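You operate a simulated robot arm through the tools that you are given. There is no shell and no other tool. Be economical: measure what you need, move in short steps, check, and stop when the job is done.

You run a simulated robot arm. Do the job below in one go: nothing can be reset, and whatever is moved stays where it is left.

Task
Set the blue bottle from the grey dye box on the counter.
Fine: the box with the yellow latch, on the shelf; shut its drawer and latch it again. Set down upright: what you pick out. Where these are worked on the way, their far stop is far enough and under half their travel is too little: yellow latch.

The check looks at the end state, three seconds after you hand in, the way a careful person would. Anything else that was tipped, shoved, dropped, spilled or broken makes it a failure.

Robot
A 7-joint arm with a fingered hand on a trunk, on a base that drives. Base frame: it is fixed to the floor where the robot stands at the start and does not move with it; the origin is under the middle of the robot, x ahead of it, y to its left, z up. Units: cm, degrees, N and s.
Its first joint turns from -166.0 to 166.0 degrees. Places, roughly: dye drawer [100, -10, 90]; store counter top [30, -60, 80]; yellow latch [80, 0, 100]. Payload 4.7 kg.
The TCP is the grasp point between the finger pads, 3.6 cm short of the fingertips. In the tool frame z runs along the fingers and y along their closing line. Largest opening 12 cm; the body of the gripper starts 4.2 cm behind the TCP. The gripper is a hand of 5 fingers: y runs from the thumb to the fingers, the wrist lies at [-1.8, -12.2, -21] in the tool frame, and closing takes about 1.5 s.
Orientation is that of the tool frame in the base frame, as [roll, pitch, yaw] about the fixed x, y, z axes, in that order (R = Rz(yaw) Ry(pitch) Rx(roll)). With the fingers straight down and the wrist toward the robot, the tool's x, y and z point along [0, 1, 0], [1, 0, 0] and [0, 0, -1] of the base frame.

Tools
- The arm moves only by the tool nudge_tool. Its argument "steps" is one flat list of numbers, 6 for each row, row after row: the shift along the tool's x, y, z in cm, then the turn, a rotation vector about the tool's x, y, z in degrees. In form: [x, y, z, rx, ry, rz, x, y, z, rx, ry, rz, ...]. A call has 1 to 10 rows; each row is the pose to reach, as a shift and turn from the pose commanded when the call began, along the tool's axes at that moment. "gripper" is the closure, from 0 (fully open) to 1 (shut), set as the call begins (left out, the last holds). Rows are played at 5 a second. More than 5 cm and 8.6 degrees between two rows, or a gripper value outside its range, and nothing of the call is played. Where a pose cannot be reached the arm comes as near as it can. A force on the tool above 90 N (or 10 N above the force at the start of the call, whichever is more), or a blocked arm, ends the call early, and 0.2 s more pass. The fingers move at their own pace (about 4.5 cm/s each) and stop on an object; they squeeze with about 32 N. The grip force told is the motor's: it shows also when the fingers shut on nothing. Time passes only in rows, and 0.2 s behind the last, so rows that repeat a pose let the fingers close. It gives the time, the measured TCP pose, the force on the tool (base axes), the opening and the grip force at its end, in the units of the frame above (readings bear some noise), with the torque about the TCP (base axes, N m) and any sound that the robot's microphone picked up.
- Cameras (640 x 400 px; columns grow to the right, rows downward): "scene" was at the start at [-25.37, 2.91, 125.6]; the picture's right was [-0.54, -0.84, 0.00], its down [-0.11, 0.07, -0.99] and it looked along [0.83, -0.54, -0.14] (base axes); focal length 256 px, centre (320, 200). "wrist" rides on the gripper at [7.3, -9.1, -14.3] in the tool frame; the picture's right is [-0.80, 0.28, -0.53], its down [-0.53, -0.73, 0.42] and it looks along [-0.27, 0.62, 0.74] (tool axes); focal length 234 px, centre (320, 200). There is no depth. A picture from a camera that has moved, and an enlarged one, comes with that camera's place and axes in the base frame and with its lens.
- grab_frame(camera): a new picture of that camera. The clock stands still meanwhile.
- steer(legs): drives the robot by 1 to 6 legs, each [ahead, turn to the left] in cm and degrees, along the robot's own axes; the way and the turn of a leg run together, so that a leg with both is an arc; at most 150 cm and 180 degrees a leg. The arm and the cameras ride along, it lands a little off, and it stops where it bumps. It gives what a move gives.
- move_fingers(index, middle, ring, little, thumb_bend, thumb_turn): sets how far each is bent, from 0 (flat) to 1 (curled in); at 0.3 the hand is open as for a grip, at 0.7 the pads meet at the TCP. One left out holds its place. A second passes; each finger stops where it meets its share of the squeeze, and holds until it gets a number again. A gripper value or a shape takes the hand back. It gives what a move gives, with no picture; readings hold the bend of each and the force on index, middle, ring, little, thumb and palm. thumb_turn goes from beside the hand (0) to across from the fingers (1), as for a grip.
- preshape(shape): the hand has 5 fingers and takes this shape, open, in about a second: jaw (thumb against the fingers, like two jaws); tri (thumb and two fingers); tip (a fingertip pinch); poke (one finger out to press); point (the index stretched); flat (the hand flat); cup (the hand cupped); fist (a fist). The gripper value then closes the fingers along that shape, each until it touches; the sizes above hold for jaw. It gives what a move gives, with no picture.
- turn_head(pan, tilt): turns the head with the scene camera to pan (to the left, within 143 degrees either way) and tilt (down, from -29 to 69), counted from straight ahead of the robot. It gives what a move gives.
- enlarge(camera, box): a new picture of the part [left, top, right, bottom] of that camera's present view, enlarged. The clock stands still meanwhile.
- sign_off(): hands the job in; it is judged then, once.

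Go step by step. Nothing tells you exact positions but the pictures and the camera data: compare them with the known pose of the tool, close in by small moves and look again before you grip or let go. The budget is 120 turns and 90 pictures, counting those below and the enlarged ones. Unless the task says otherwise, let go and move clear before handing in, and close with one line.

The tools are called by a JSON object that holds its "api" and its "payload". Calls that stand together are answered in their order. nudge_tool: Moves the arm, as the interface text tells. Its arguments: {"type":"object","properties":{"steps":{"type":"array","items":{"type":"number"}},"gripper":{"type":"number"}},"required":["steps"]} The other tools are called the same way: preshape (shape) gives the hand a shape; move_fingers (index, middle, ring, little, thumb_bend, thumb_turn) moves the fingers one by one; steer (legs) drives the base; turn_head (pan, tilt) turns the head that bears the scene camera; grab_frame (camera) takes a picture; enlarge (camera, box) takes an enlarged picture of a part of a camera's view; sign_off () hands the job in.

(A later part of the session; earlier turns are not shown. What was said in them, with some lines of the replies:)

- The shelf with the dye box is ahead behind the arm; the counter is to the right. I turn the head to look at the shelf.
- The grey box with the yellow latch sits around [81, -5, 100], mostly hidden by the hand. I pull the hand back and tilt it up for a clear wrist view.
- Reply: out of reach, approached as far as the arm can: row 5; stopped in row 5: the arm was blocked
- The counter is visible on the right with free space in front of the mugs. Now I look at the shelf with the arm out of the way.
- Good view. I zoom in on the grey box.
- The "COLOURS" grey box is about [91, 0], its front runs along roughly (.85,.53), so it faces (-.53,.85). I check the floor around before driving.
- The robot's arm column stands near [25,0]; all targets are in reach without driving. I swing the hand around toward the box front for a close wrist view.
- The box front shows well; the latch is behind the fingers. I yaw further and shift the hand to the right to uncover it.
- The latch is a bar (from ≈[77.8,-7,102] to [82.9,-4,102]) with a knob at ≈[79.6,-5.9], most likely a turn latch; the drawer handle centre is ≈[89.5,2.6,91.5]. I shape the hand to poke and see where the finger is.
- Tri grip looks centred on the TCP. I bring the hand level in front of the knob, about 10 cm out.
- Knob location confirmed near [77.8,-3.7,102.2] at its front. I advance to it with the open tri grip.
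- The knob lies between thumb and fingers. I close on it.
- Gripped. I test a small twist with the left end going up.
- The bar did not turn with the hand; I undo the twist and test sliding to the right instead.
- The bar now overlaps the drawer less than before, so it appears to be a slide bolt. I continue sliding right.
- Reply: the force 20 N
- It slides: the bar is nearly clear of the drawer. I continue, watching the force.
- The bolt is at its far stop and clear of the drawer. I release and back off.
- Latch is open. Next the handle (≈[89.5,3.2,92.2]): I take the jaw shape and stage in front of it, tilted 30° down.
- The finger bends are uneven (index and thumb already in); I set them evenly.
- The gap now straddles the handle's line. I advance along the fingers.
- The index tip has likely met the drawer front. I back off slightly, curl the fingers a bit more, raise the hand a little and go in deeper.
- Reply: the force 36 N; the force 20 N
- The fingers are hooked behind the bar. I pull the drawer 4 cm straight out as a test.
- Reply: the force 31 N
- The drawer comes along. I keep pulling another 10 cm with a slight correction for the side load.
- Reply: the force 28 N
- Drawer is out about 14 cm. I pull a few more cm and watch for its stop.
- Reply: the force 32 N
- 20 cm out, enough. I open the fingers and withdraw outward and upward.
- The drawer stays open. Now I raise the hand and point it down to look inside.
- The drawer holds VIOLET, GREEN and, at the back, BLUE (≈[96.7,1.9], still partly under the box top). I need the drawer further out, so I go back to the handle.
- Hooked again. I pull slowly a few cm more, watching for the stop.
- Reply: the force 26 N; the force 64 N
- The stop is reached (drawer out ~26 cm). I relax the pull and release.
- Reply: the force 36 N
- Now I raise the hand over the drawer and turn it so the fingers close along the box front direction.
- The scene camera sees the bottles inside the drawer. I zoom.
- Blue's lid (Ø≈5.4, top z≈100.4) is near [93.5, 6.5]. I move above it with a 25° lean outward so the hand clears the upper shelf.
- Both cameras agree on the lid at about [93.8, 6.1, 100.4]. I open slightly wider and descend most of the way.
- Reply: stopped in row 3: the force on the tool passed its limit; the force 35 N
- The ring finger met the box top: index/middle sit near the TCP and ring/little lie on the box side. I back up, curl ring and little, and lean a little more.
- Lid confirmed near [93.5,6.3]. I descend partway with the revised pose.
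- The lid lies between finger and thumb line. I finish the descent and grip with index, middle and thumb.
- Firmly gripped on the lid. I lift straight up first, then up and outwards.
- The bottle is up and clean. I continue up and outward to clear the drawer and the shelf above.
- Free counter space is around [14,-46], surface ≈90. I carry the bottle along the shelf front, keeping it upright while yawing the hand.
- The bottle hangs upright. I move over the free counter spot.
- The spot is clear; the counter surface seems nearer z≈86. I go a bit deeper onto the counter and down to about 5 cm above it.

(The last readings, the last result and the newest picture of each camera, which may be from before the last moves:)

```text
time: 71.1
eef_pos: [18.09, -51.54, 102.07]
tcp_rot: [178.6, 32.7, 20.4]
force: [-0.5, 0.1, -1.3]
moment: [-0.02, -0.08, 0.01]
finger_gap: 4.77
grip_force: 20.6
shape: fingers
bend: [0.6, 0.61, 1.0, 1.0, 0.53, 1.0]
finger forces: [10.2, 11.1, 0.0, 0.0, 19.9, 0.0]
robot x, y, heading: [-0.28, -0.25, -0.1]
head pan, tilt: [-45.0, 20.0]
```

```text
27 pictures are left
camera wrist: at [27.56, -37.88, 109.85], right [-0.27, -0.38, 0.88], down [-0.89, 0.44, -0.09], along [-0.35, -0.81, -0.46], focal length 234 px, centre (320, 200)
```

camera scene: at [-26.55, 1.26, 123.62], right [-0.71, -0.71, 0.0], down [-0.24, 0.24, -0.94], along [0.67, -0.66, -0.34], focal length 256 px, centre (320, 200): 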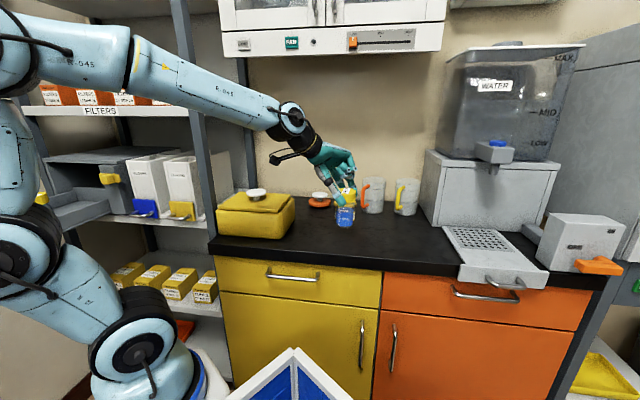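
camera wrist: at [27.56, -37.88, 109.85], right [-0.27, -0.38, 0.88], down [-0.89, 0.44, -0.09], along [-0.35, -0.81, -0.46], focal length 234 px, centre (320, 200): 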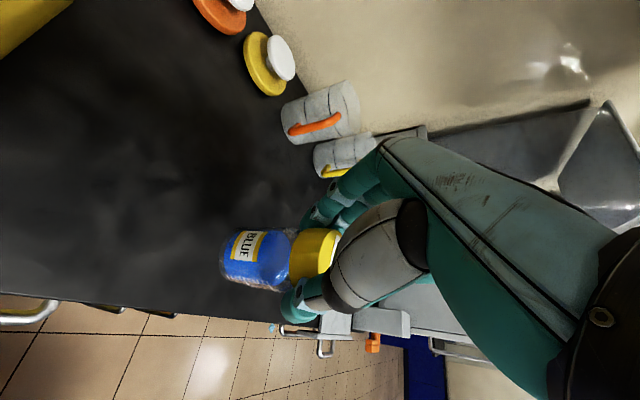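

Now I lower vertically in small steps watching the force.

{"api": "nudge_tool", "payload": {"steps": [0.54, 0, 0.84, 0, 0, 0, 1.09, 0, 1.68, 0, 0, 0, 1.64, 0, 2.52, 0, 0, 0]}}

{"api": "nudge_tool", "payload": {"steps": [0.27, 0, 0.42, 0, 0, 0, 0.54, 0, 0.84, 0, 0, 0]}}

{"api": "enlarge", "payload": {"camera": "scene", "box": [290, 150, 400, 260]}}

```text
time: 71.9
eef_pos: [18.09, -51.7, 98.89]
tcp_rot: [178.5, 32.7, 20.3]
force: [0.1, 0.0, -2.5]
moment: [-0.04, -0.05, 0.0]
finger_gap: 4.78
grip_force: 20.7
shape: fingers
bend: [0.6, 0.61, 1.0, 1.0, 0.53, 1.0]
finger forces: [10.3, 11.1, 0.1, 0.0, 19.9, 0.1]
robot x, y, heading: [-0.1, -0.54, -0.0]
head pan, tilt: [-45.0, 20.0]
```

```text
time: 72.5
eef_pos: [18.29, -51.75, 97.93]
tcp_rot: [178.5, 32.7, 20.2]
force: [-0.2, 0.3, -0.9]
moment: [-0.02, -0.02, 0.03]
finger_gap: 4.82
grip_force: 20.8
shape: fingers
bend: [0.6, 0.61, 1.0, 1.0, 0.53, 1.0]
finger forces: [10.3, 11.2, 0.0, 0.0, 20.0, 0.1]
robot x, y, heading: [-0.45, -0.08, 0.3]
head pan, tilt: [-45.0, 20.0]
```

```text
3.64 times, centred on (345, 205) of scene
camera zoom: at [-26.55, 1.24, 123.62], right [-0.71, -0.71, 0.0], down [-0.24, 0.24, -0.94], along [0.67, -0.66, -0.34], focal length 933 px, centre (229, 182)
```

zoom: 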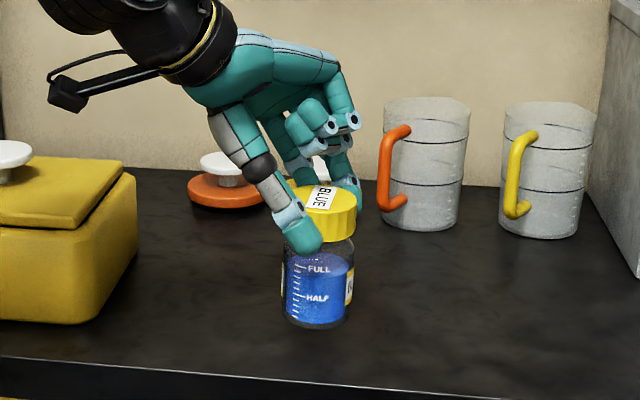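

{"api": "nudge_tool", "payload": {"steps": [0.16, 0, 0.25, 0, 0, 0, 0.33, 0, 0.5, 0, 0, 0]}}

{"api": "nudge_tool", "payload": {"steps": [0.16, 0, 0.25, 0, 0, 0, 0.33, 0, 0.5, 0, 0, 0]}}

```text
time: 73.1
eef_pos: [18.1, -51.74, 97.29]
tcp_rot: [178.6, 32.7, 20.4]
force: [0.9, 0.3, -2.0]
moment: [0.0, -0.04, 0.0]
finger_gap: 4.75
grip_force: 20.3
shape: fingers
bend: [0.6, 0.61, 1.0, 1.0, 0.53, 1.0]
finger forces: [10.3, 11.1, 0.1, 0.1, 19.8, 0.0]
robot x, y, heading: [-0.17, 0.04, 0.1]
head pan, tilt: [-45.0, 20.0]
```

```text
time: 73.7
eef_pos: [18.21, -51.74, 96.7]
tcp_rot: [178.5, 32.7, 20.3]
force: [-0.2, 0.7, -1.9]
moment: [-0.02, -0.08, 0.0]
finger_gap: 4.76
grip_force: 20.8
shape: fingers
bend: [0.6, 0.61, 1.0, 1.0, 0.53, 1.0]
finger forces: [10.2, 11.0, 0.0, 0.0, 19.9, 0.0]
robot x, y, heading: [-0.23, -0.27, 0.1]
head pan, tilt: [-45.0, 20.0]
```

{"api": "nudge_tool", "payload": {"steps": [0.16, 0, 0.25, 0, 0, 0, 0.33, 0, 0.5, 0, 0, 0]}}

{"api": "enlarge", "payload": {"camera": "scene", "box": [310, 180, 380, 250]}}

```text
time: 74.3
eef_pos: [18.21, -51.82, 96.13]
tcp_rot: [178.6, 32.6, 20.3]
force: [0.2, -0.3, -2.8]
moment: [0.04, -0.03, 0.02]
finger_gap: 4.77
grip_force: 20.1
shape: fingers
bend: [0.6, 0.61, 1.0, 1.0, 0.53, 1.0]
finger forces: [10.3, 11.1, 0.0, 0.0, 19.8, 0.0]
robot x, y, heading: [0.26, -0.11, 0.2]
head pan, tilt: [-45.0, 20.0]
```

```text
5.71 times, centred on (345, 215) of scene
camera zoom: at [-26.55, 1.24, 123.62], right [-0.71, -0.71, 0.0], down [-0.24, 0.24, -0.94], along [0.67, -0.66, -0.34], focal length 1466 px, centre (177, 114)
```

zoom: 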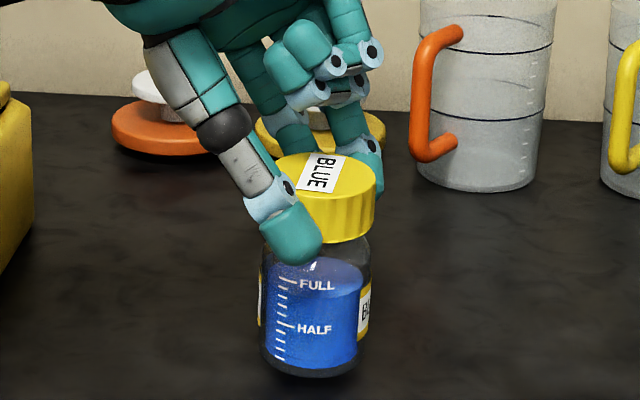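

{"api": "nudge_tool", "payload": {"steps": [0.16, 0, 0.25, 0, 0, 0, 0.33, 0, 0.5, 0, 0, 0]}}

{"api": "nudge_tool", "payload": {"steps": [0.16, 0, 0.25, 0, 0, 0, 0.33, 0, 0.5, 0, 0, 0]}}

```text
time: 74.9
eef_pos: [18.15, -51.78, 95.53]
tcp_rot: [178.6, 32.8, 20.4]
force: [-0.1, 1.1, -2.6]
moment: [0.01, -0.04, -0.04]
finger_gap: 4.8
grip_force: 20.6
shape: fingers
bend: [0.6, 0.61, 1.0, 1.0, 0.53, 1.0]
finger forces: [10.3, 11.1, 0.0, 0.0, 19.9, 0.0]
robot x, y, heading: [-0.03, 0.2, 0.1]
head pan, tilt: [-45.0, 20.0]
```

```text
time: 75.5
eef_pos: [18.3, -51.73, 95.39]
tcp_rot: [178.1, 32.7, 20.1]
force: [4.4, -0.9, 15.5]
moment: [0.06, 0.24, 0.0]
finger_gap: 4.74
grip_force: 22.2
shape: fingers
bend: [0.61, 0.61, 1.0, 1.0, 0.53, 1.0]
finger forces: [9.1, 13.2, 0.0, 0.1, 21.2, 0.0]
robot x, y, heading: [0.02, -0.31, -0.0]
head pan, tilt: [-45.0, 20.0]
```

Contact. I ease the pressure and check the bottle's stance before letting go.

{"api": "nudge_tool", "payload": {"steps": [-0.08, 0, -0.12, 0, 0, 0, -0.16, 0, -0.25, 0, 0, 0]}}

{"api": "enlarge", "payload": {"camera": "scene", "box": [310, 180, 380, 250]}}

```text
time: 76.1
eef_pos: [18.17, -51.75, 95.27]
tcp_rot: [178.5, 32.7, 20.2]
force: [1.9, -2.0, 9.9]
moment: [-0.04, 0.16, 0.02]
finger_gap: 4.74
grip_force: 22.2
shape: fingers
bend: [0.61, 0.61, 1.0, 1.0, 0.53, 1.0]
finger forces: [10.1, 13.0, 0.0, 0.0, 20.6, 0.1]
robot x, y, heading: [0.05, -0.18, 0.1]
head pan, tilt: [-45.0, 20.0]
```

```text
5.71 times, centred on (345, 215) of scene
camera zoom: at [-26.55, 1.26, 123.62], right [-0.71, -0.71, 0.0], down [-0.24, 0.24, -0.94], along [0.67, -0.66, -0.34], focal length 1466 px, centre (177, 114)
```

zoom: 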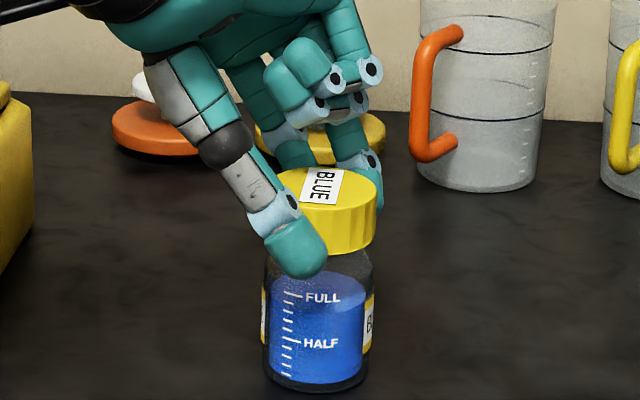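

The bottle stands upright. I let go.

{"api": "move_fingers", "payload": {"index": 0.47, "middle": 0.47, "thumb_bend": 0.4}}

{"api": "nudge_tool", "payload": {"steps": [-0.3, 0, -1.5, 0, 0, 0, -1, 0, -4, 0, 0, 0, -3, 0, -8, 0, 0, 0, -5.4, 0, -12, 0, 0, 0]}}

{"api": "grab_frame", "payload": {"camera": "scene"}}

```text
time: 77.1
eef_pos: [18.17, -51.72, 95.2]
tcp_rot: [178.5, 32.7, 20.3]
force: [-0.2, -0.4, -0.9]
moment: [-0.02, 0.02, 0.01]
finger_gap: 8.17
grip_force: 0.1
shape: fingers
bend: [0.47, 0.47, 1.0, 1.0, 0.4, 0.99]
finger forces: [0.0, 0.0, 0.0, 0.0, 0.0, 0.1]
robot x, y, heading: [-0.21, -0.05, 0.2]
head pan, tilt: [-45.0, 20.0]
```

```text
time: 78.1
eef_pos: [20.01, -50.79, 108.48]
tcp_rot: [178.6, 32.8, 20.3]
force: [0.0, -0.3, -0.1]
moment: [0.03, 0.04, 0.02]
finger_gap: 8.21
grip_force: 0.0
shape: fingers
bend: [0.47, 0.47, 1.0, 1.0, 0.4, 0.99]
finger forces: [0.0, 0.1, 0.0, 0.1, 0.0, 0.0]
robot x, y, heading: [0.03, 0.04, -0.0]
head pan, tilt: [-45.0, 20.0]
```

```text
23 pictures are left
camera scene: at [-26.54, 1.23, 123.62], right [-0.71, -0.71, 0.0], down [-0.24, 0.24, -0.94], along [0.67, -0.66, -0.34], focal length 256 px, centre (320, 200)
```

scene: 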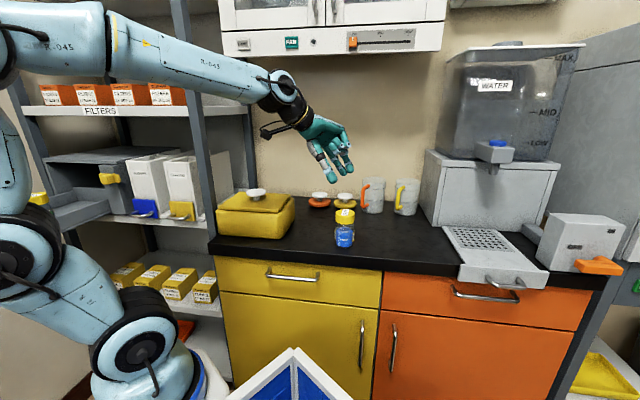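

The bottle stands freely on the counter. Now I retreat and travel back to shut the drawer.

{"api": "nudge_tool", "payload": {"steps": [1.8, -1.6, -3.5, 0, 4.7, 0, 3.6, -3.2, -7.1, 0, 9.4, 0, 5.4, -4.8, -10.6, 0, 14.1, 0, 7.2, -6.5, -14.2, 0, 18.8, 0, 9, -8.1, -17.7, 0, 23.5, 0, 10.8, -9.7, -21.3, 0, 28.2, 0, 12.6, -11.3, -24.8, 0, 32.8, 0]}}

{"api": "nudge_tool", "payload": {"steps": [3.1, -2.6, 0, 0, 0, -0.9, 6.1, -5.3, 0, 0, 0, -1.7, 9.2, -7.9, 0, 0, 0, -2.6, 12.3, -10.6, 0, 0, 0, -3.4, 15.4, -13.2, 0, 0, 0, -4.3, 18.4, -15.9, 0, 0, 0, -5.1, 21.5, -18.5, 0, 0, 0, -6]}}

```text
time: 79.7
eef_pos: [38.35, -31.28, 122.1]
tcp_rot: [178.7, -0.1, 21.0]
force: [0.5, 0.3, -0.2]
moment: [0.05, 0.0, -0.02]
finger_gap: 8.21
grip_force: 0.1
shape: fingers
bend: [0.47, 0.47, 1.0, 1.0, 0.4, 0.99]
finger forces: [0.1, 0.0, 0.1, 0.0, 0.0, 0.0]
robot x, y, heading: [-0.03, -0.12, 0.2]
head pan, tilt: [-45.0, 20.0]
```

```text
time: 81.3
eef_pos: [51.41, -6.46, 121.78]
tcp_rot: [178.6, 0.0, 27.2]
force: [-1.1, -0.1, 0.3]
moment: [0.02, -0.02, -0.01]
finger_gap: 8.18
grip_force: 0.1
shape: fingers
bend: [0.47, 0.47, 1.0, 1.0, 0.4, 0.99]
finger forces: [0.0, 0.0, 0.0, 0.0, 0.1, 0.0]
robot x, y, heading: [0.06, -0.14, -0.2]
head pan, tilt: [-45.0, 20.0]
```

{"api": "nudge_tool", "payload": {"steps": [3.5, -2.2, 0.8, 0, 0, -0.7, 6.9, -4.3, 1.7, 0, 0, -1.5, 10.4, -6.5, 2.5, 0, 0, -2.2, 13.8, -8.6, 3.3, 0, 0, -2.9, 17.3, -10.8, 4.1, 0, 0, -3.6, 20.7, -13, 5, 0, 0, -4.4, 24.2, -15.1, 5.8, 0, 0, -5.1]}}

{"api": "move_fingers", "payload": {"index": 0.52, "middle": 0.52, "ring": 0.52, "little": 0.52, "thumb_bend": 0.45}}

{"api": "nudge_tool", "payload": {"steps": [1.4, -1.1, 2, -7.4, 0, 0, 2.7, -2.2, 4, -14.8, 0, 0, 4.1, -3.3, 6.1, -22.1, 0, 0, 5.4, -4.4, 8.1, -29.5, 0, 0, 6.8, -5.4, 10.1, -36.9, 0, 0, 8.2, -6.5, 12.1, -44.2, 0, 0, 9.5, -7.6, 14.2, -51.6, 0, 0, 10.9, -8.7, 16.2, -59, 0, 0]}}

{"api": "grab_frame", "payload": {"camera": "wrist"}}

```text
time: 82.9
eef_pos: [66.37, 18.09, 115.83]
tcp_rot: [178.7, 0.1, 32.3]
force: [-0.5, -0.3, 1.4]
moment: [0.02, -0.05, 0.0]
finger_gap: 8.19
grip_force: 0.0
shape: fingers
bend: [0.47, 0.47, 1.0, 1.0, 0.4, 0.99]
finger forces: [0.0, 0.1, 0.0, 0.0, 0.0, 0.0]
robot x, y, heading: [-0.47, -0.34, 0.2]
head pan, tilt: [-45.0, 20.0]
```

```text
time: 83.9
eef_pos: [66.44, 18.04, 115.76]
tcp_rot: [178.7, 0.2, 32.2]
force: [0.0, -0.5, 0.1]
moment: [0.03, -0.02, 0.0]
finger_gap: 6.8
grip_force: 0.0
shape: fingers
bend: [0.52, 0.52, 0.52, 0.52, 0.45, 0.99]
finger forces: [0.0, 0.1, 0.0, 0.1, 0.1, 0.1]
robot x, y, heading: [-0.08, -0.55, -0.1]
head pan, tilt: [-45.0, 20.0]
```

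```text
time: 85.7
eef_pos: [70.92, 31.11, 99.24]
tcp_rot: [119.7, 0.0, 32.3]
force: [-0.9, 0.0, 1.1]
moment: [0.07, 0.06, 0.05]
finger_gap: 6.75
grip_force: 0.1
shape: fingers
bend: [0.52, 0.52, 0.52, 0.52, 0.45, 0.99]
finger forces: [0.0, 0.0, 0.0, 0.1, 0.0, 0.0]
robot x, y, heading: [-0.01, -0.07, -0.1]
head pan, tilt: [-45.0, 20.0]
```

```text
22 pictures are left
camera wrist: at [67.93, 49.41, 98.29], right [-0.85, -0.16, 0.5], down [-0.45, -0.29, -0.85], along [0.28, -0.94, 0.17], focal length 234 px, centre (320, 200)
```

wrist: 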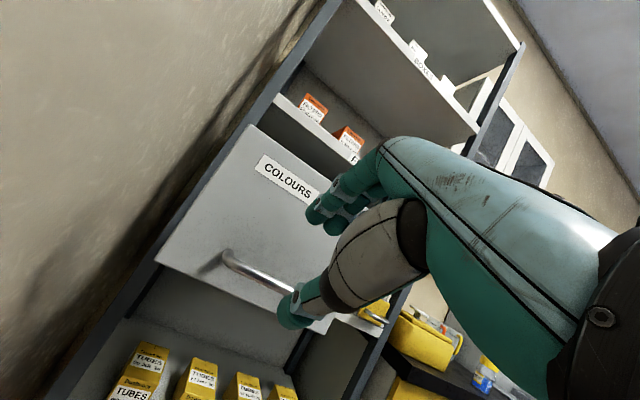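

{"api": "nudge_tool", "payload": {"steps": [0, -1, 3, 0, 0, 0, 0, -1.3, 5.7, 0, 0, 0, 0, -1.5, 7.6, 0, 0, 0]}}

{"api": "move_fingers", "payload": {"index": 0.85, "middle": 0.85, "ring": 0.85, "little": 0.85, "thumb_bend": 0.85}}

{"api": "enlarge", "payload": {"camera": "wrist", "box": [130, 100, 370, 330]}}

```text
time: 86.5
eef_pos: [74.02, 26.02, 94.15]
tcp_rot: [119.7, 0.1, 32.3]
force: [0.5, 0.1, 0.7]
moment: [0.01, -0.03, 0.0]
finger_gap: 6.77
grip_force: 0.1
shape: fingers
bend: [0.52, 0.52, 0.52, 0.52, 0.45, 0.99]
finger forces: [0.1, 0.0, 0.0, 0.0, 0.0, 0.1]
robot x, y, heading: [-0.48, -0.12, 0.3]
head pan, tilt: [-45.0, 20.0]
```

```text
time: 87.5
eef_pos: [73.9, 25.95, 94.18]
tcp_rot: [119.7, 0.2, 32.2]
force: [-4.3, -4.1, -0.2]
moment: [-0.16, 0.16, -0.11]
finger_gap: 0.82
grip_force: 24.7
shape: fingers
bend: [0.73, 0.73, 0.85, 0.85, 0.69, 1.0]
finger forces: [13.1, 12.0, 0.1, 0.0, 24.3, 0.1]
robot x, y, heading: [0.52, 0.17, -0.2]
head pan, tilt: [-45.0, 20.0]
```

```text
1.74 times, centred on (250, 215) of wrist
camera zoom: at [71.1, 44.28, 93.18], right [-0.85, -0.16, 0.51], down [-0.45, -0.29, -0.84], along [0.28, -0.94, 0.17], focal length 407 px, centre (442, 174)
```

zoom: 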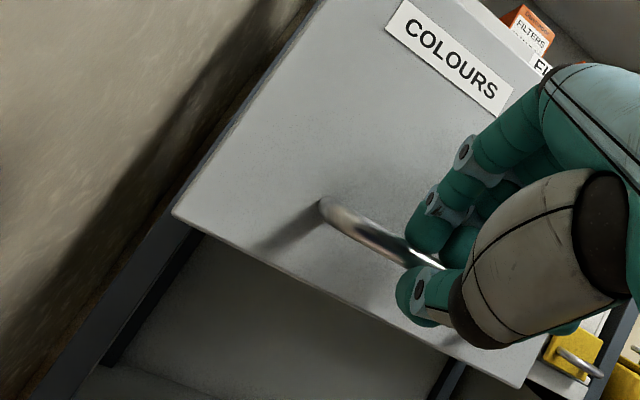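

The hand holds the bar. I push the drawer in along its axis.

{"api": "nudge_tool", "payload": {"steps": [0, 1, 1.7, 0, 0, 0, 0.1, 2, 3.5, 0, 0, 0, 0.2, 3, 5.2, 0, 0, 0, 0.25, 4, 6.9, 0, 0, 0, 0.3, 5, 8.7, 0, 0, 0]}}

{"api": "grab_frame", "payload": {"camera": "wrist"}}

```text
time: 88.7
eef_pos: [79.85, 17.6, 94.18]
tcp_rot: [119.7, 0.1, 32.3]
force: [11.5, 7.6, 0.5]
moment: [0.01, -0.04, 0.45]
finger_gap: 0.8
grip_force: 25.2
shape: fingers
bend: [0.73, 0.73, 0.85, 0.85, 0.69, 1.0]
finger forces: [13.0, 13.7, 0.0, 0.0, 24.5, 0.1]
robot x, y, heading: [-0.12, -0.15, 0.3]
head pan, tilt: [-45.0, 20.0]
```

```text
20 pictures are left
camera wrist: at [76.84, 35.97, 93.19], right [-0.85, -0.16, 0.51], down [-0.45, -0.29, -0.85], along [0.28, -0.94, 0.17], focal length 234 px, centre (320, 200)
```

wrist: 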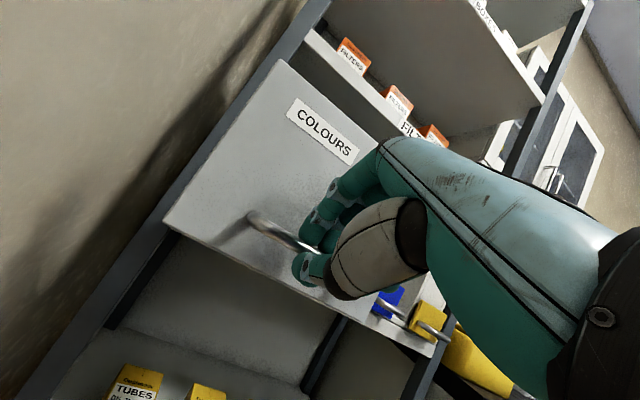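

{"api": "nudge_tool", "payload": {"steps": [0.3, 1, 1.7, 0, 0, 0, 0.5, 2, 3.5, 0, 0, 0, 0.7, 3, 5.2, 0, 0, 0, 0.8, 4, 6.9, 0, 0, 0, 0.9, 5, 8.7, 0, 0, 0, 1, 6, 10.4, 0, 0, 0]}}

{"api": "nudge_tool", "payload": {"steps": [0, 0.3, 0.5, 0, 0, 0, 0, 0.6, 1.0, 0, 0, 0, 0, 0.9, 1.55, 0, 0, 0]}}

{"api": "grab_frame", "payload": {"camera": "wrist"}}

```text
time: 90.1
eef_pos: [86.85, 8.02, 94.09]
tcp_rot: [119.7, 0.2, 32.1]
force: [0.0, 0.7, 0.6]
moment: [-0.07, 0.1, 0.09]
finger_gap: 0.82
grip_force: 24.6
shape: fingers
bend: [0.73, 0.73, 0.85, 0.85, 0.69, 1.0]
finger forces: [12.7, 12.9, 0.0, 0.1, 24.4, 0.0]
robot x, y, heading: [-0.12, -0.25, -0.0]
head pan, tilt: [-45.0, 20.0]
```

```text
time: 90.9
eef_pos: [87.98, 6.48, 94.25]
tcp_rot: [119.9, 0.2, 32.3]
force: [1.6, 1.6, -5.8]
moment: [0.05, 0.16, 0.19]
finger_gap: 0.75
grip_force: 23.2
shape: fingers
bend: [0.73, 0.73, 0.85, 0.85, 0.69, 1.0]
finger forces: [10.9, 10.6, 0.1, 0.0, 25.7, 0.1]
robot x, y, heading: [0.27, 0.0, 0.2]
head pan, tilt: [-45.0, 20.0]
```

```text
19 pictures are left
camera wrist: at [84.98, 24.91, 93.22], right [-0.85, -0.16, 0.51], down [-0.45, -0.29, -0.84], along [0.28, -0.94, 0.17], focal length 234 px, centre (320, 200)
```

wrist: 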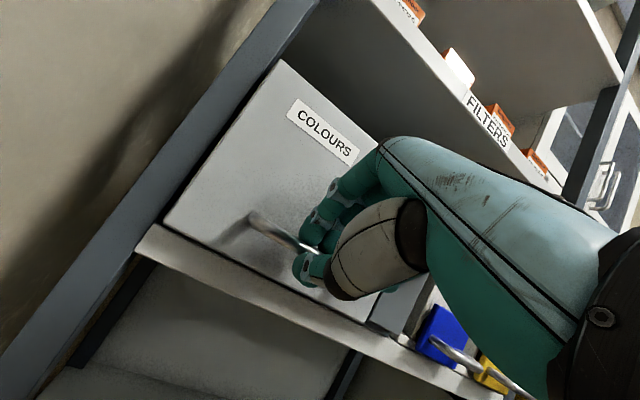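

Almost shut. I push gently until it bottoms out.

{"api": "nudge_tool", "payload": {"steps": [0, 0.15, 0.26, 0, 0, 0, 0, 0.3, 0.52, 0, 0, 0, 0, 0.45, 0.78, 0, 0, 0]}}

{"api": "nudge_tool", "payload": {"steps": [0, 0.15, 0.26, 0, 0, 0, 0, 0.3, 0.52, 0, 0, 0, 0, 0.45, 0.78, 0, 0, 0]}}

```text
time: 91.7
eef_pos: [88.39, 5.92, 94.28]
tcp_rot: [119.7, 0.1, 32.2]
force: [-12.8, 31.8, 4.6]
moment: [0.44, 0.32, 0.21]
finger_gap: 0.86
grip_force: 30.1
shape: fingers
bend: [0.75, 0.75, 0.85, 0.85, 0.69, 1.0]
finger forces: [14.5, 13.3, 0.1, 0.0, 32.3, 0.0]
robot x, y, heading: [0.16, 0.11, 0.4]
head pan, tilt: [-45.0, 20.0]
```

```text
time: 92.5
eef_pos: [88.87, 5.01, 94.13]
tcp_rot: [119.7, 0.2, 32.4]
force: [-14.2, 23.8, 1.1]
moment: [0.16, 0.49, -0.03]
finger_gap: 0.46
grip_force: 27.9
shape: fingers
bend: [0.74, 0.77, 0.85, 0.85, 0.69, 1.0]
finger forces: [5.0, 20.3, 0.1, 0.0, 29.8, 0.0]
robot x, y, heading: [-0.08, -0.26, 0.2]
head pan, tilt: [-45.0, 20.0]
```

Resistance shows it is shut. I release, back away and look.

{"api": "move_fingers", "payload": {"index": 0.5, "middle": 0.5, "ring": 0.5, "little": 0.5, "thumb_bend": 0.42}}

{"api": "nudge_tool", "payload": {"steps": [0, 0.2, -2, 0, 0, 0, 0, 0.3, -5, 0, 0, 0, -3, 0.5, -8.5, 0, 0, 0, -7, 1.5, -11, 0, 0, 0]}}

{"api": "grab_frame", "payload": {"camera": "wrist"}}

```text
time: 93.5
eef_pos: [88.69, 5.13, 94.11]
tcp_rot: [119.7, 0.2, 32.1]
force: [-26.0, 25.3, -4.1]
moment: [-0.14, 0.02, -0.75]
finger_gap: 5.35
grip_force: 18.2
shape: fingers
bend: [0.63, 0.57, 0.53, 0.5, 0.42, 0.99]
finger forces: [13.1, 11.9, 11.4, 0.0, 0.0, 0.0]
robot x, y, heading: [-0.08, -0.51, -0.1]
head pan, tilt: [-45.0, 20.0]
```

```text
time: 94.5
eef_pos: [77.94, 8.79, 100.65]
tcp_rot: [119.7, 0.3, 32.1]
force: [-0.1, 0.2, -0.4]
moment: [-0.03, -0.01, -0.01]
finger_gap: 7.43
grip_force: 0.1
shape: fingers
bend: [0.5, 0.5, 0.5, 0.5, 0.42, 0.99]
finger forces: [0.1, 0.0, 0.1, 0.0, 0.0, 0.1]
robot x, y, heading: [0.02, 0.18, 0.2]
head pan, tilt: [-45.0, 20.0]
```

```text
18 pictures are left
camera wrist: at [75.05, 27.14, 99.77], right [-0.85, -0.16, 0.51], down [-0.45, -0.29, -0.84], along [0.28, -0.94, 0.17], focal length 234 px, centre (320, 200)
```

wrist: 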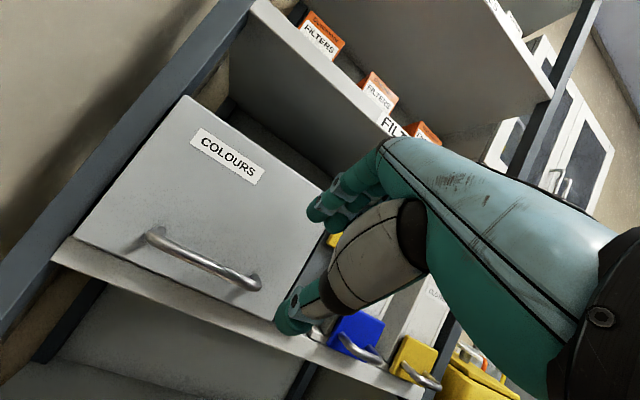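

I go to the level pose in front of the latch with the tri grip and check both drawer and latch.

{"api": "preshape", "payload": {"shape": "tri"}}

{"api": "nudge_tool", "payload": {"steps": [-2.6, 0, -0.8, -7.5, 0, 0, -5.2, -0.1, -1.7, -15, 0, 0, -7.9, -0.1, -2.5, -22.5, 0, 0, -10.5, -0.2, -3.3, -29.5, 0, 0]}}

{"api": "grab_frame", "payload": {"camera": "wrist"}}

{"api": "enlarge", "payload": {"camera": "wrist", "box": [100, 180, 300, 380]}}

```text
time: 95.4
eef_pos: [78.01, 8.89, 100.76]
tcp_rot: [119.7, 0.1, 32.2]
force: [0.2, -0.1, -0.2]
moment: [-0.01, -0.01, 0.02]
finger_gap: 11.98
grip_force: 0.1
shape: tri
bend: [0.3, 0.3, 0.99, 0.99, 0.3, 0.98]
finger forces: [0.1, 0.0, 0.0, 0.0, 0.0, 0.1]
robot x, y, heading: [0.13, -0.05, 0.1]
head pan, tilt: [-45.0, 20.0]
```

```text
time: 96.4
eef_pos: [68.68, 6.29, 100.17]
tcp_rot: [89.9, 3.5, 32.2]
force: [-0.6, 0.1, 3.9]
moment: [0.25, 0.24, 0.08]
finger_gap: 11.99
grip_force: 0.1
shape: tri
bend: [0.3, 0.3, 0.99, 0.99, 0.3, 0.98]
finger forces: [0.0, 0.0, 0.1, 0.0, 0.1, 0.1]
robot x, y, heading: [-0.04, 0.03, 0.2]
head pan, tilt: [-45.0, 20.0]
```

```text
17 pictures are left
camera wrist: at [66.62, 22.09, 90.46], right [-0.94, 0.03, 0.33], down [-0.26, -0.67, -0.7], along [0.2, -0.74, 0.64], focal length 234 px, centre (320, 200)
```

wrist: 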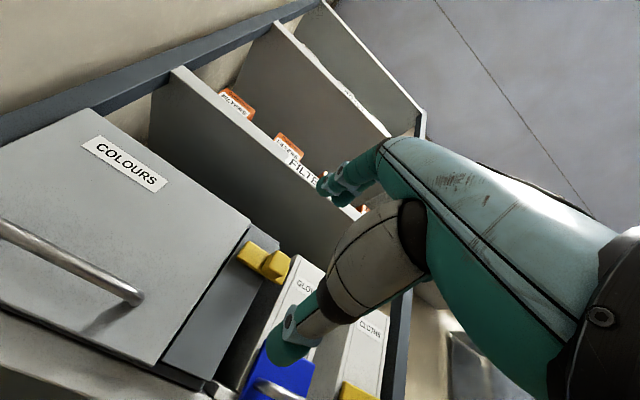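

```text
2.00 times, centred on (200, 280) of wrist
camera zoom: at [66.62, 22.09, 90.46], right [-0.94, 0.03, 0.33], down [-0.26, -0.67, -0.7], along [0.2, -0.74, 0.64], focal length 468 px, centre (560, 40)
```

zoom: 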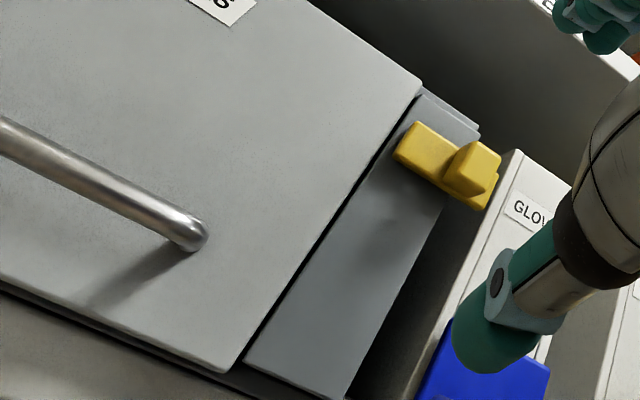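

{"api": "turn_head", "payload": {"pan": -25, "tilt": 20}}

{"api": "grab_frame", "payload": {"camera": "scene"}}

```text
time: 97.2
eef_pos: [68.72, 6.31, 100.03]
tcp_rot: [90.0, 3.7, 32.2]
force: [-1.3, 0.1, 0.4]
moment: [-0.02, -0.03, -0.01]
finger_gap: 12.0
grip_force: 0.1
shape: tri
bend: [0.3, 0.3, 0.99, 0.99, 0.3, 0.98]
finger forces: [0.0, 0.1, 0.0, 0.1, 0.1, 0.0]
robot x, y, heading: [0.78, -0.17, -0.1]
head pan, tilt: [-25.0, 20.0]
```

```text
15 pictures are left
camera scene: at [-24.7, 3.94, 123.62], right [-0.42, -0.91, 0.0], down [-0.31, 0.14, -0.94], along [0.85, -0.4, -0.34], focal length 256 px, centre (320, 200)
```

scene: 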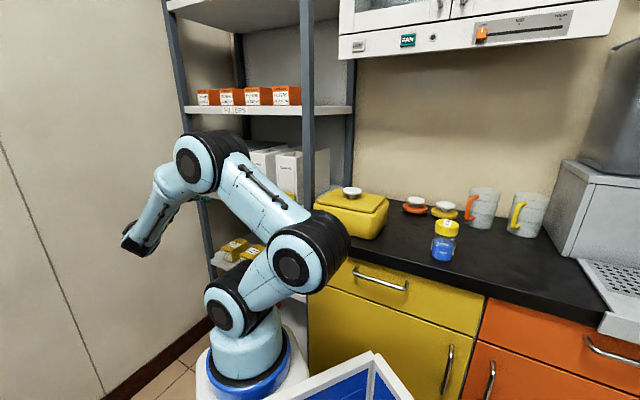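

No collision; the bottle stands well. I align with the knob in its open position and approach.

{"api": "nudge_tool", "payload": {"steps": [-0.5, 0.6, 2, 0, 0, 1.2, -1.1, 1.3, 4, 0, 0, 2.4, -1.6, 1.9, 6, 0, 0, 3.6]}}

{"api": "enlarge", "payload": {"camera": "wrist", "box": [180, 150, 380, 350]}}

```text
time: 98.0
eef_pos: [69.58, -0.44, 104.31]
tcp_rot: [90.2, -3.4, 32.1]
force: [-1.0, 1.1, -0.5]
moment: [0.02, 0.0, -0.04]
finger_gap: 11.99
grip_force: 0.1
shape: tri
bend: [0.3, 0.3, 0.99, 0.99, 0.3, 0.98]
finger forces: [0.0, 0.1, 0.1, 0.0, 0.0, 0.0]
robot x, y, heading: [-0.29, 0.31, 0.2]
head pan, tilt: [-25.0, 20.0]
```

```text
2.00 times, centred on (280, 250) of wrist
camera zoom: at [68.37, 15.99, 95.61], right [-0.97, 0.01, 0.23], down [-0.19, -0.62, -0.76], along [0.14, -0.79, 0.6], focal length 468 px, centre (400, 100)
```

zoom: 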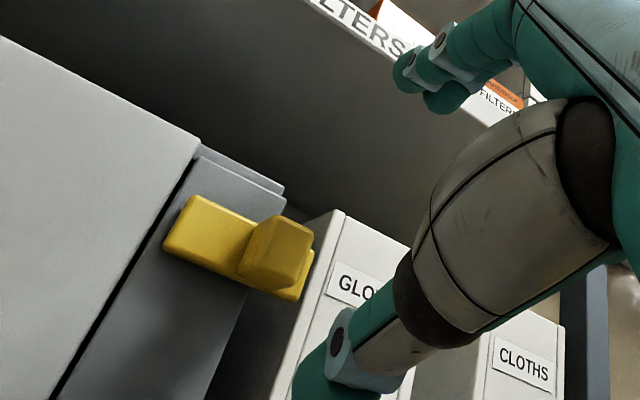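

{"api": "nudge_tool", "payload": {"steps": [0.5, -1.2, 1, 0, 0, -1.7, 1.25, -2.3, 2.5, 0, 0, -3.4]}}

{"api": "enlarge", "payload": {"camera": "wrist", "box": [180, 150, 380, 350]}}

```text
time: 98.6
eef_pos: [72.02, -1.67, 102.12]
tcp_rot: [90.2, 0.0, 32.3]
force: [-1.0, -0.3, 0.6]
moment: [0.01, 0.01, 0.02]
finger_gap: 12.01
grip_force: 0.1
shape: tri
bend: [0.3, 0.3, 0.99, 0.99, 0.3, 0.98]
finger forces: [0.0, 0.0, 0.1, 0.0, 0.0, 0.1]
robot x, y, heading: [-0.0, -0.06, 0.0]
head pan, tilt: [-25.0, 20.0]
```

```text
2.00 times, centred on (280, 250) of wrist
camera zoom: at [70.55, 14.44, 92.97], right [-0.96, 0.01, 0.28], down [-0.22, -0.64, -0.73], along [0.17, -0.77, 0.62], focal length 468 px, centre (400, 100)
```

zoom: 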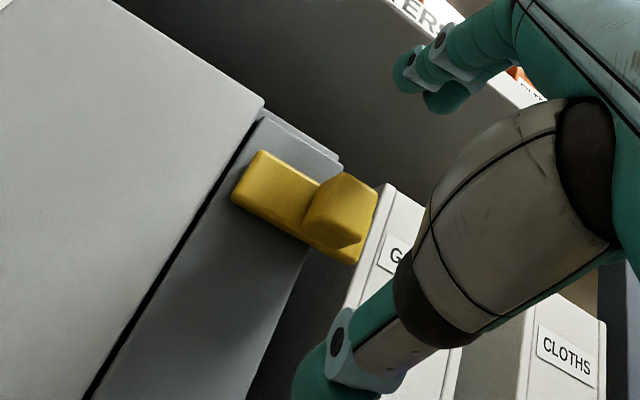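

Aligned. I advance and grip the knob.

{"api": "nudge_tool", "payload": {"steps": [0, 0, 1.7, 0, 0, 0, 0, 0, 3.4, 0, 0, 0]}}

{"api": "nudge_tool", "payload": {"steps": [0, 0, 0, 0, 0, 0, 0, 0, 0, 0, 0, 0, 0, 0, 0, 0, 0, 0, 0, 0, 0, 0, 0, 0, 0, 0, 0, 0, 0, 0, 0, 0, 0, 0, 0, 0, 0, 0, 0, 0, 0, 0, 0, 0, 0, 0, 0, 0], "gripper": 1}}

{"api": "enlarge", "payload": {"camera": "wrist", "box": [220, 150, 380, 310]}}

```text
time: 99.2
eef_pos: [73.89, -4.49, 102.15]
tcp_rot: [90.1, 0.0, 32.2]
force: [-0.2, 0.6, -0.8]
moment: [-0.01, -0.02, -0.01]
finger_gap: 11.98
grip_force: 0.0
shape: tri
bend: [0.3, 0.3, 0.99, 0.99, 0.3, 0.98]
finger forces: [0.0, 0.0, 0.0, 0.0, 0.0, 0.0]
robot x, y, heading: [0.23, -0.21, 0.0]
head pan, tilt: [-25.0, 20.0]
```

```text
time: 101.0
eef_pos: [73.94, -4.52, 102.08]
tcp_rot: [90.4, 0.1, 32.2]
force: [-0.3, -0.6, -11.2]
moment: [0.35, -0.02, 0.03]
finger_gap: 1.8
grip_force: 32.3
shape: tri
bend: [0.73, 0.73, 1.0, 1.0, 0.74, 1.0]
finger forces: [17.1, 5.0, 0.0, 0.0, 31.1, 0.0]
robot x, y, heading: [0.48, -0.13, 0.0]
head pan, tilt: [-25.0, 20.0]
```

```text
2.50 times, centred on (300, 230) of wrist
camera zoom: at [72.34, 11.6, 92.84], right [-0.96, 0.01, 0.28], down [-0.23, -0.64, -0.73], along [0.17, -0.77, 0.62], focal length 585 px, centre (370, 125)
```

zoom: 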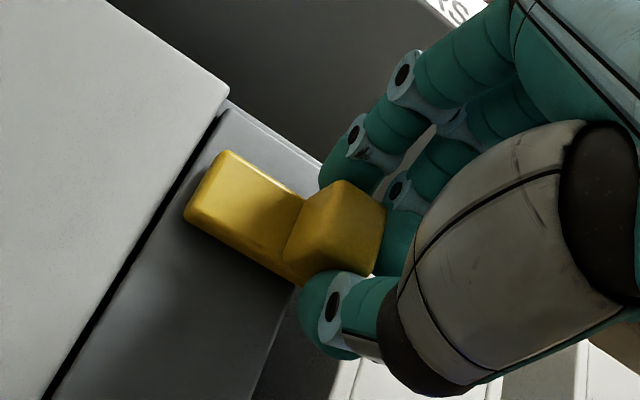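

The drawer edge looks just as before opening. I slide the bolt left over it.

{"api": "nudge_tool", "payload": {"steps": [0.5, -0.1, 0, 0, 0, 0, 1, -0.1, 0, 0, 0, 0, 1.5, -0.1, 0, 0, 0, 0, 2, -0.1, 0, 0, 0, 0, 2.5, -0.1, 0, 0, 0, 0]}}

{"api": "enlarge", "payload": {"camera": "wrist", "box": [220, 150, 380, 310]}}

```text
time: 102.2
eef_pos: [75.93, -3.05, 101.92]
tcp_rot: [90.2, 0.0, 32.2]
force: [-8.8, 13.7, -9.5]
moment: [0.36, -0.01, 0.12]
finger_gap: 1.79
grip_force: 32.6
shape: tri
bend: [0.73, 0.73, 1.0, 1.0, 0.74, 1.0]
finger forces: [18.2, 4.7, 0.0, 0.0, 32.9, 0.0]
robot x, y, heading: [-0.18, -0.05, 0.0]
head pan, tilt: [-25.0, 20.0]
```

```text
2.50 times, centred on (300, 230) of wrist
camera zoom: at [74.45, 13.03, 92.82], right [-0.96, 0.01, 0.28], down [-0.22, -0.64, -0.73], along [0.17, -0.77, 0.62], focal length 585 px, centre (370, 125)
```

zoom: 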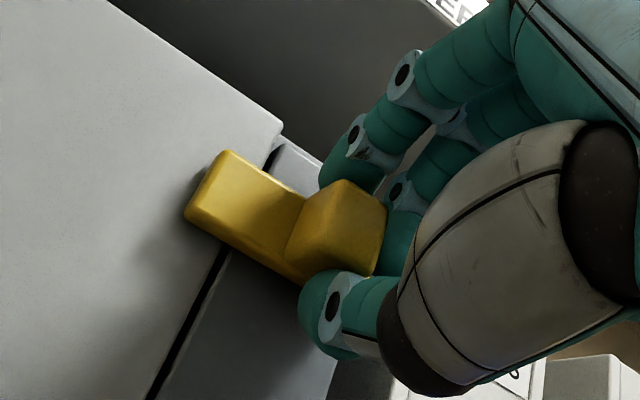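

{"api": "nudge_tool", "payload": {"steps": [0.5, 0, -0.1, 0, 0, 0, 1, 0, -0.2, 0, 0, 0, 1.4, 0, -0.2, 0, 0, 0]}}

{"api": "enlarge", "payload": {"camera": "wrist", "box": [220, 150, 380, 310]}}

```text
time: 103.0
eef_pos: [76.83, -2.5, 102.02]
tcp_rot: [90.1, -0.1, 31.8]
force: [-45.5, -6.5, -12.9]
moment: [0.63, -0.41, -0.74]
finger_gap: 1.87
grip_force: 32.3
shape: tri
bend: [0.73, 0.73, 1.0, 1.0, 0.74, 1.0]
finger forces: [19.3, 32.1, 0.0, 0.1, 35.6, 0.0]
robot x, y, heading: [-0.33, 0.08, -0.0]
head pan, tilt: [-25.0, 20.0]
```

```text
2.50 times, centred on (300, 230) of wrist
camera zoom: at [75.45, 13.64, 92.84], right [-0.96, 0.02, 0.28], down [-0.23, -0.64, -0.73], along [0.16, -0.77, 0.62], focal length 585 px, centre (370, 125)
```

zoom: 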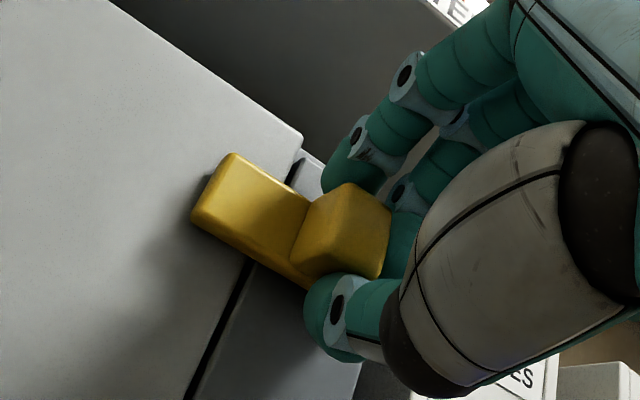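

The bolt is at its closed stop, overlapping the drawer as at first. I relax, release and back off.

{"api": "nudge_tool", "payload": {"steps": [-0.4, 0, 0, 0, 0, 0, -0.4, 0, 0, 0, 0, 0]}}

{"api": "nudge_tool", "payload": {"steps": [0, 0, 0, 0, 0, 0, 0, 0, 0, 0, 0, 0, 0, 0, 0, 0, 0, 0, 0, 0, 0, 0, 0, 0, 0, 0, -0.1, 0, 0, 0, 0, 0, -0.2, 0, 0, 0, 0, 0, -4, 0, 0, 0, 0, 0, -8, 0, 0, 0, 0, 0, -12, 0, 0, 0], "gripper": 0}}

{"api": "grab_frame", "payload": {"camera": "wrist"}}

{"api": "grab_frame", "payload": {"camera": "scene"}}

```text
time: 103.6
eef_pos: [76.85, -2.59, 102.0]
tcp_rot: [90.2, 0.0, 32.2]
force: [-21.5, -4.7, -10.7]
moment: [0.46, -0.25, -0.32]
finger_gap: 1.8
grip_force: 31.8
shape: tri
bend: [0.73, 0.73, 1.0, 1.0, 0.74, 1.0]
finger forces: [19.0, 16.9, 0.1, 0.0, 33.3, 0.0]
robot x, y, heading: [0.15, -0.33, 0.1]
head pan, tilt: [-25.0, 20.0]
```

```text
time: 105.6
eef_pos: [70.52, 7.67, 102.04]
tcp_rot: [90.3, 0.0, 32.1]
force: [-0.5, -0.1, -0.2]
moment: [0.0, -0.04, 0.03]
finger_gap: 11.94
grip_force: 0.0
shape: tri
bend: [0.3, 0.3, 0.99, 0.99, 0.3, 0.98]
finger forces: [0.0, 0.0, 0.0, 0.0, 0.1, 0.1]
robot x, y, heading: [-0.09, 0.1, 0.1]
head pan, tilt: [-25.0, 20.0]
```

```text
9 pictures are left
camera wrist: at [68.88, 23.81, 92.88], right [-0.96, 0.02, 0.28], down [-0.23, -0.64, -0.73], along [0.17, -0.77, 0.62], focal length 234 px, centre (320, 200)
```

wrist: 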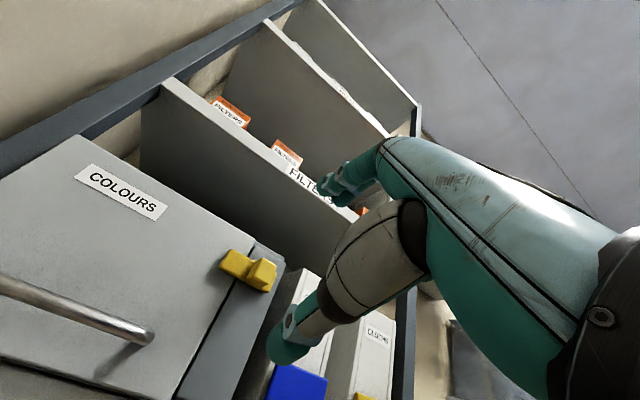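

```text
8 pictures are left
camera scene: at [-24.67, 3.97, 123.62], right [-0.42, -0.91, 0.0], down [-0.31, 0.14, -0.94], along [0.85, -0.4, -0.34], focal length 256 px, centre (320, 200)
```

scene: 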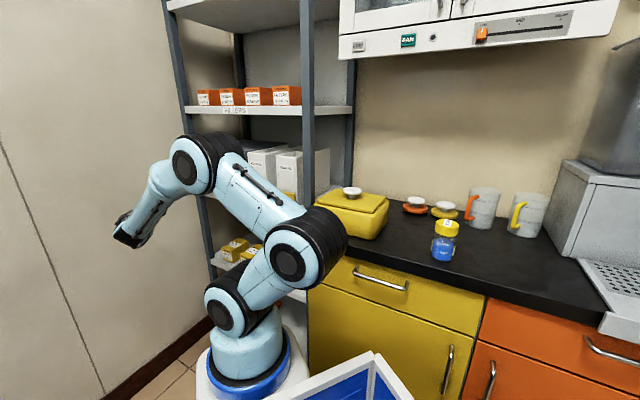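

The drawer is shut, the latch is across it again, the blue bottle stands upright on the counter, and the hand is clear. I hand in.

{"api": "sign_off", "payload": {}}

```text
The job is handed in.
```

The blue bottle from the grey dye box is standing upright on the counter. The box's drawer is shut and its yellow latch is slid back across it to the stop. In the last pictures, nothing else looked moved.
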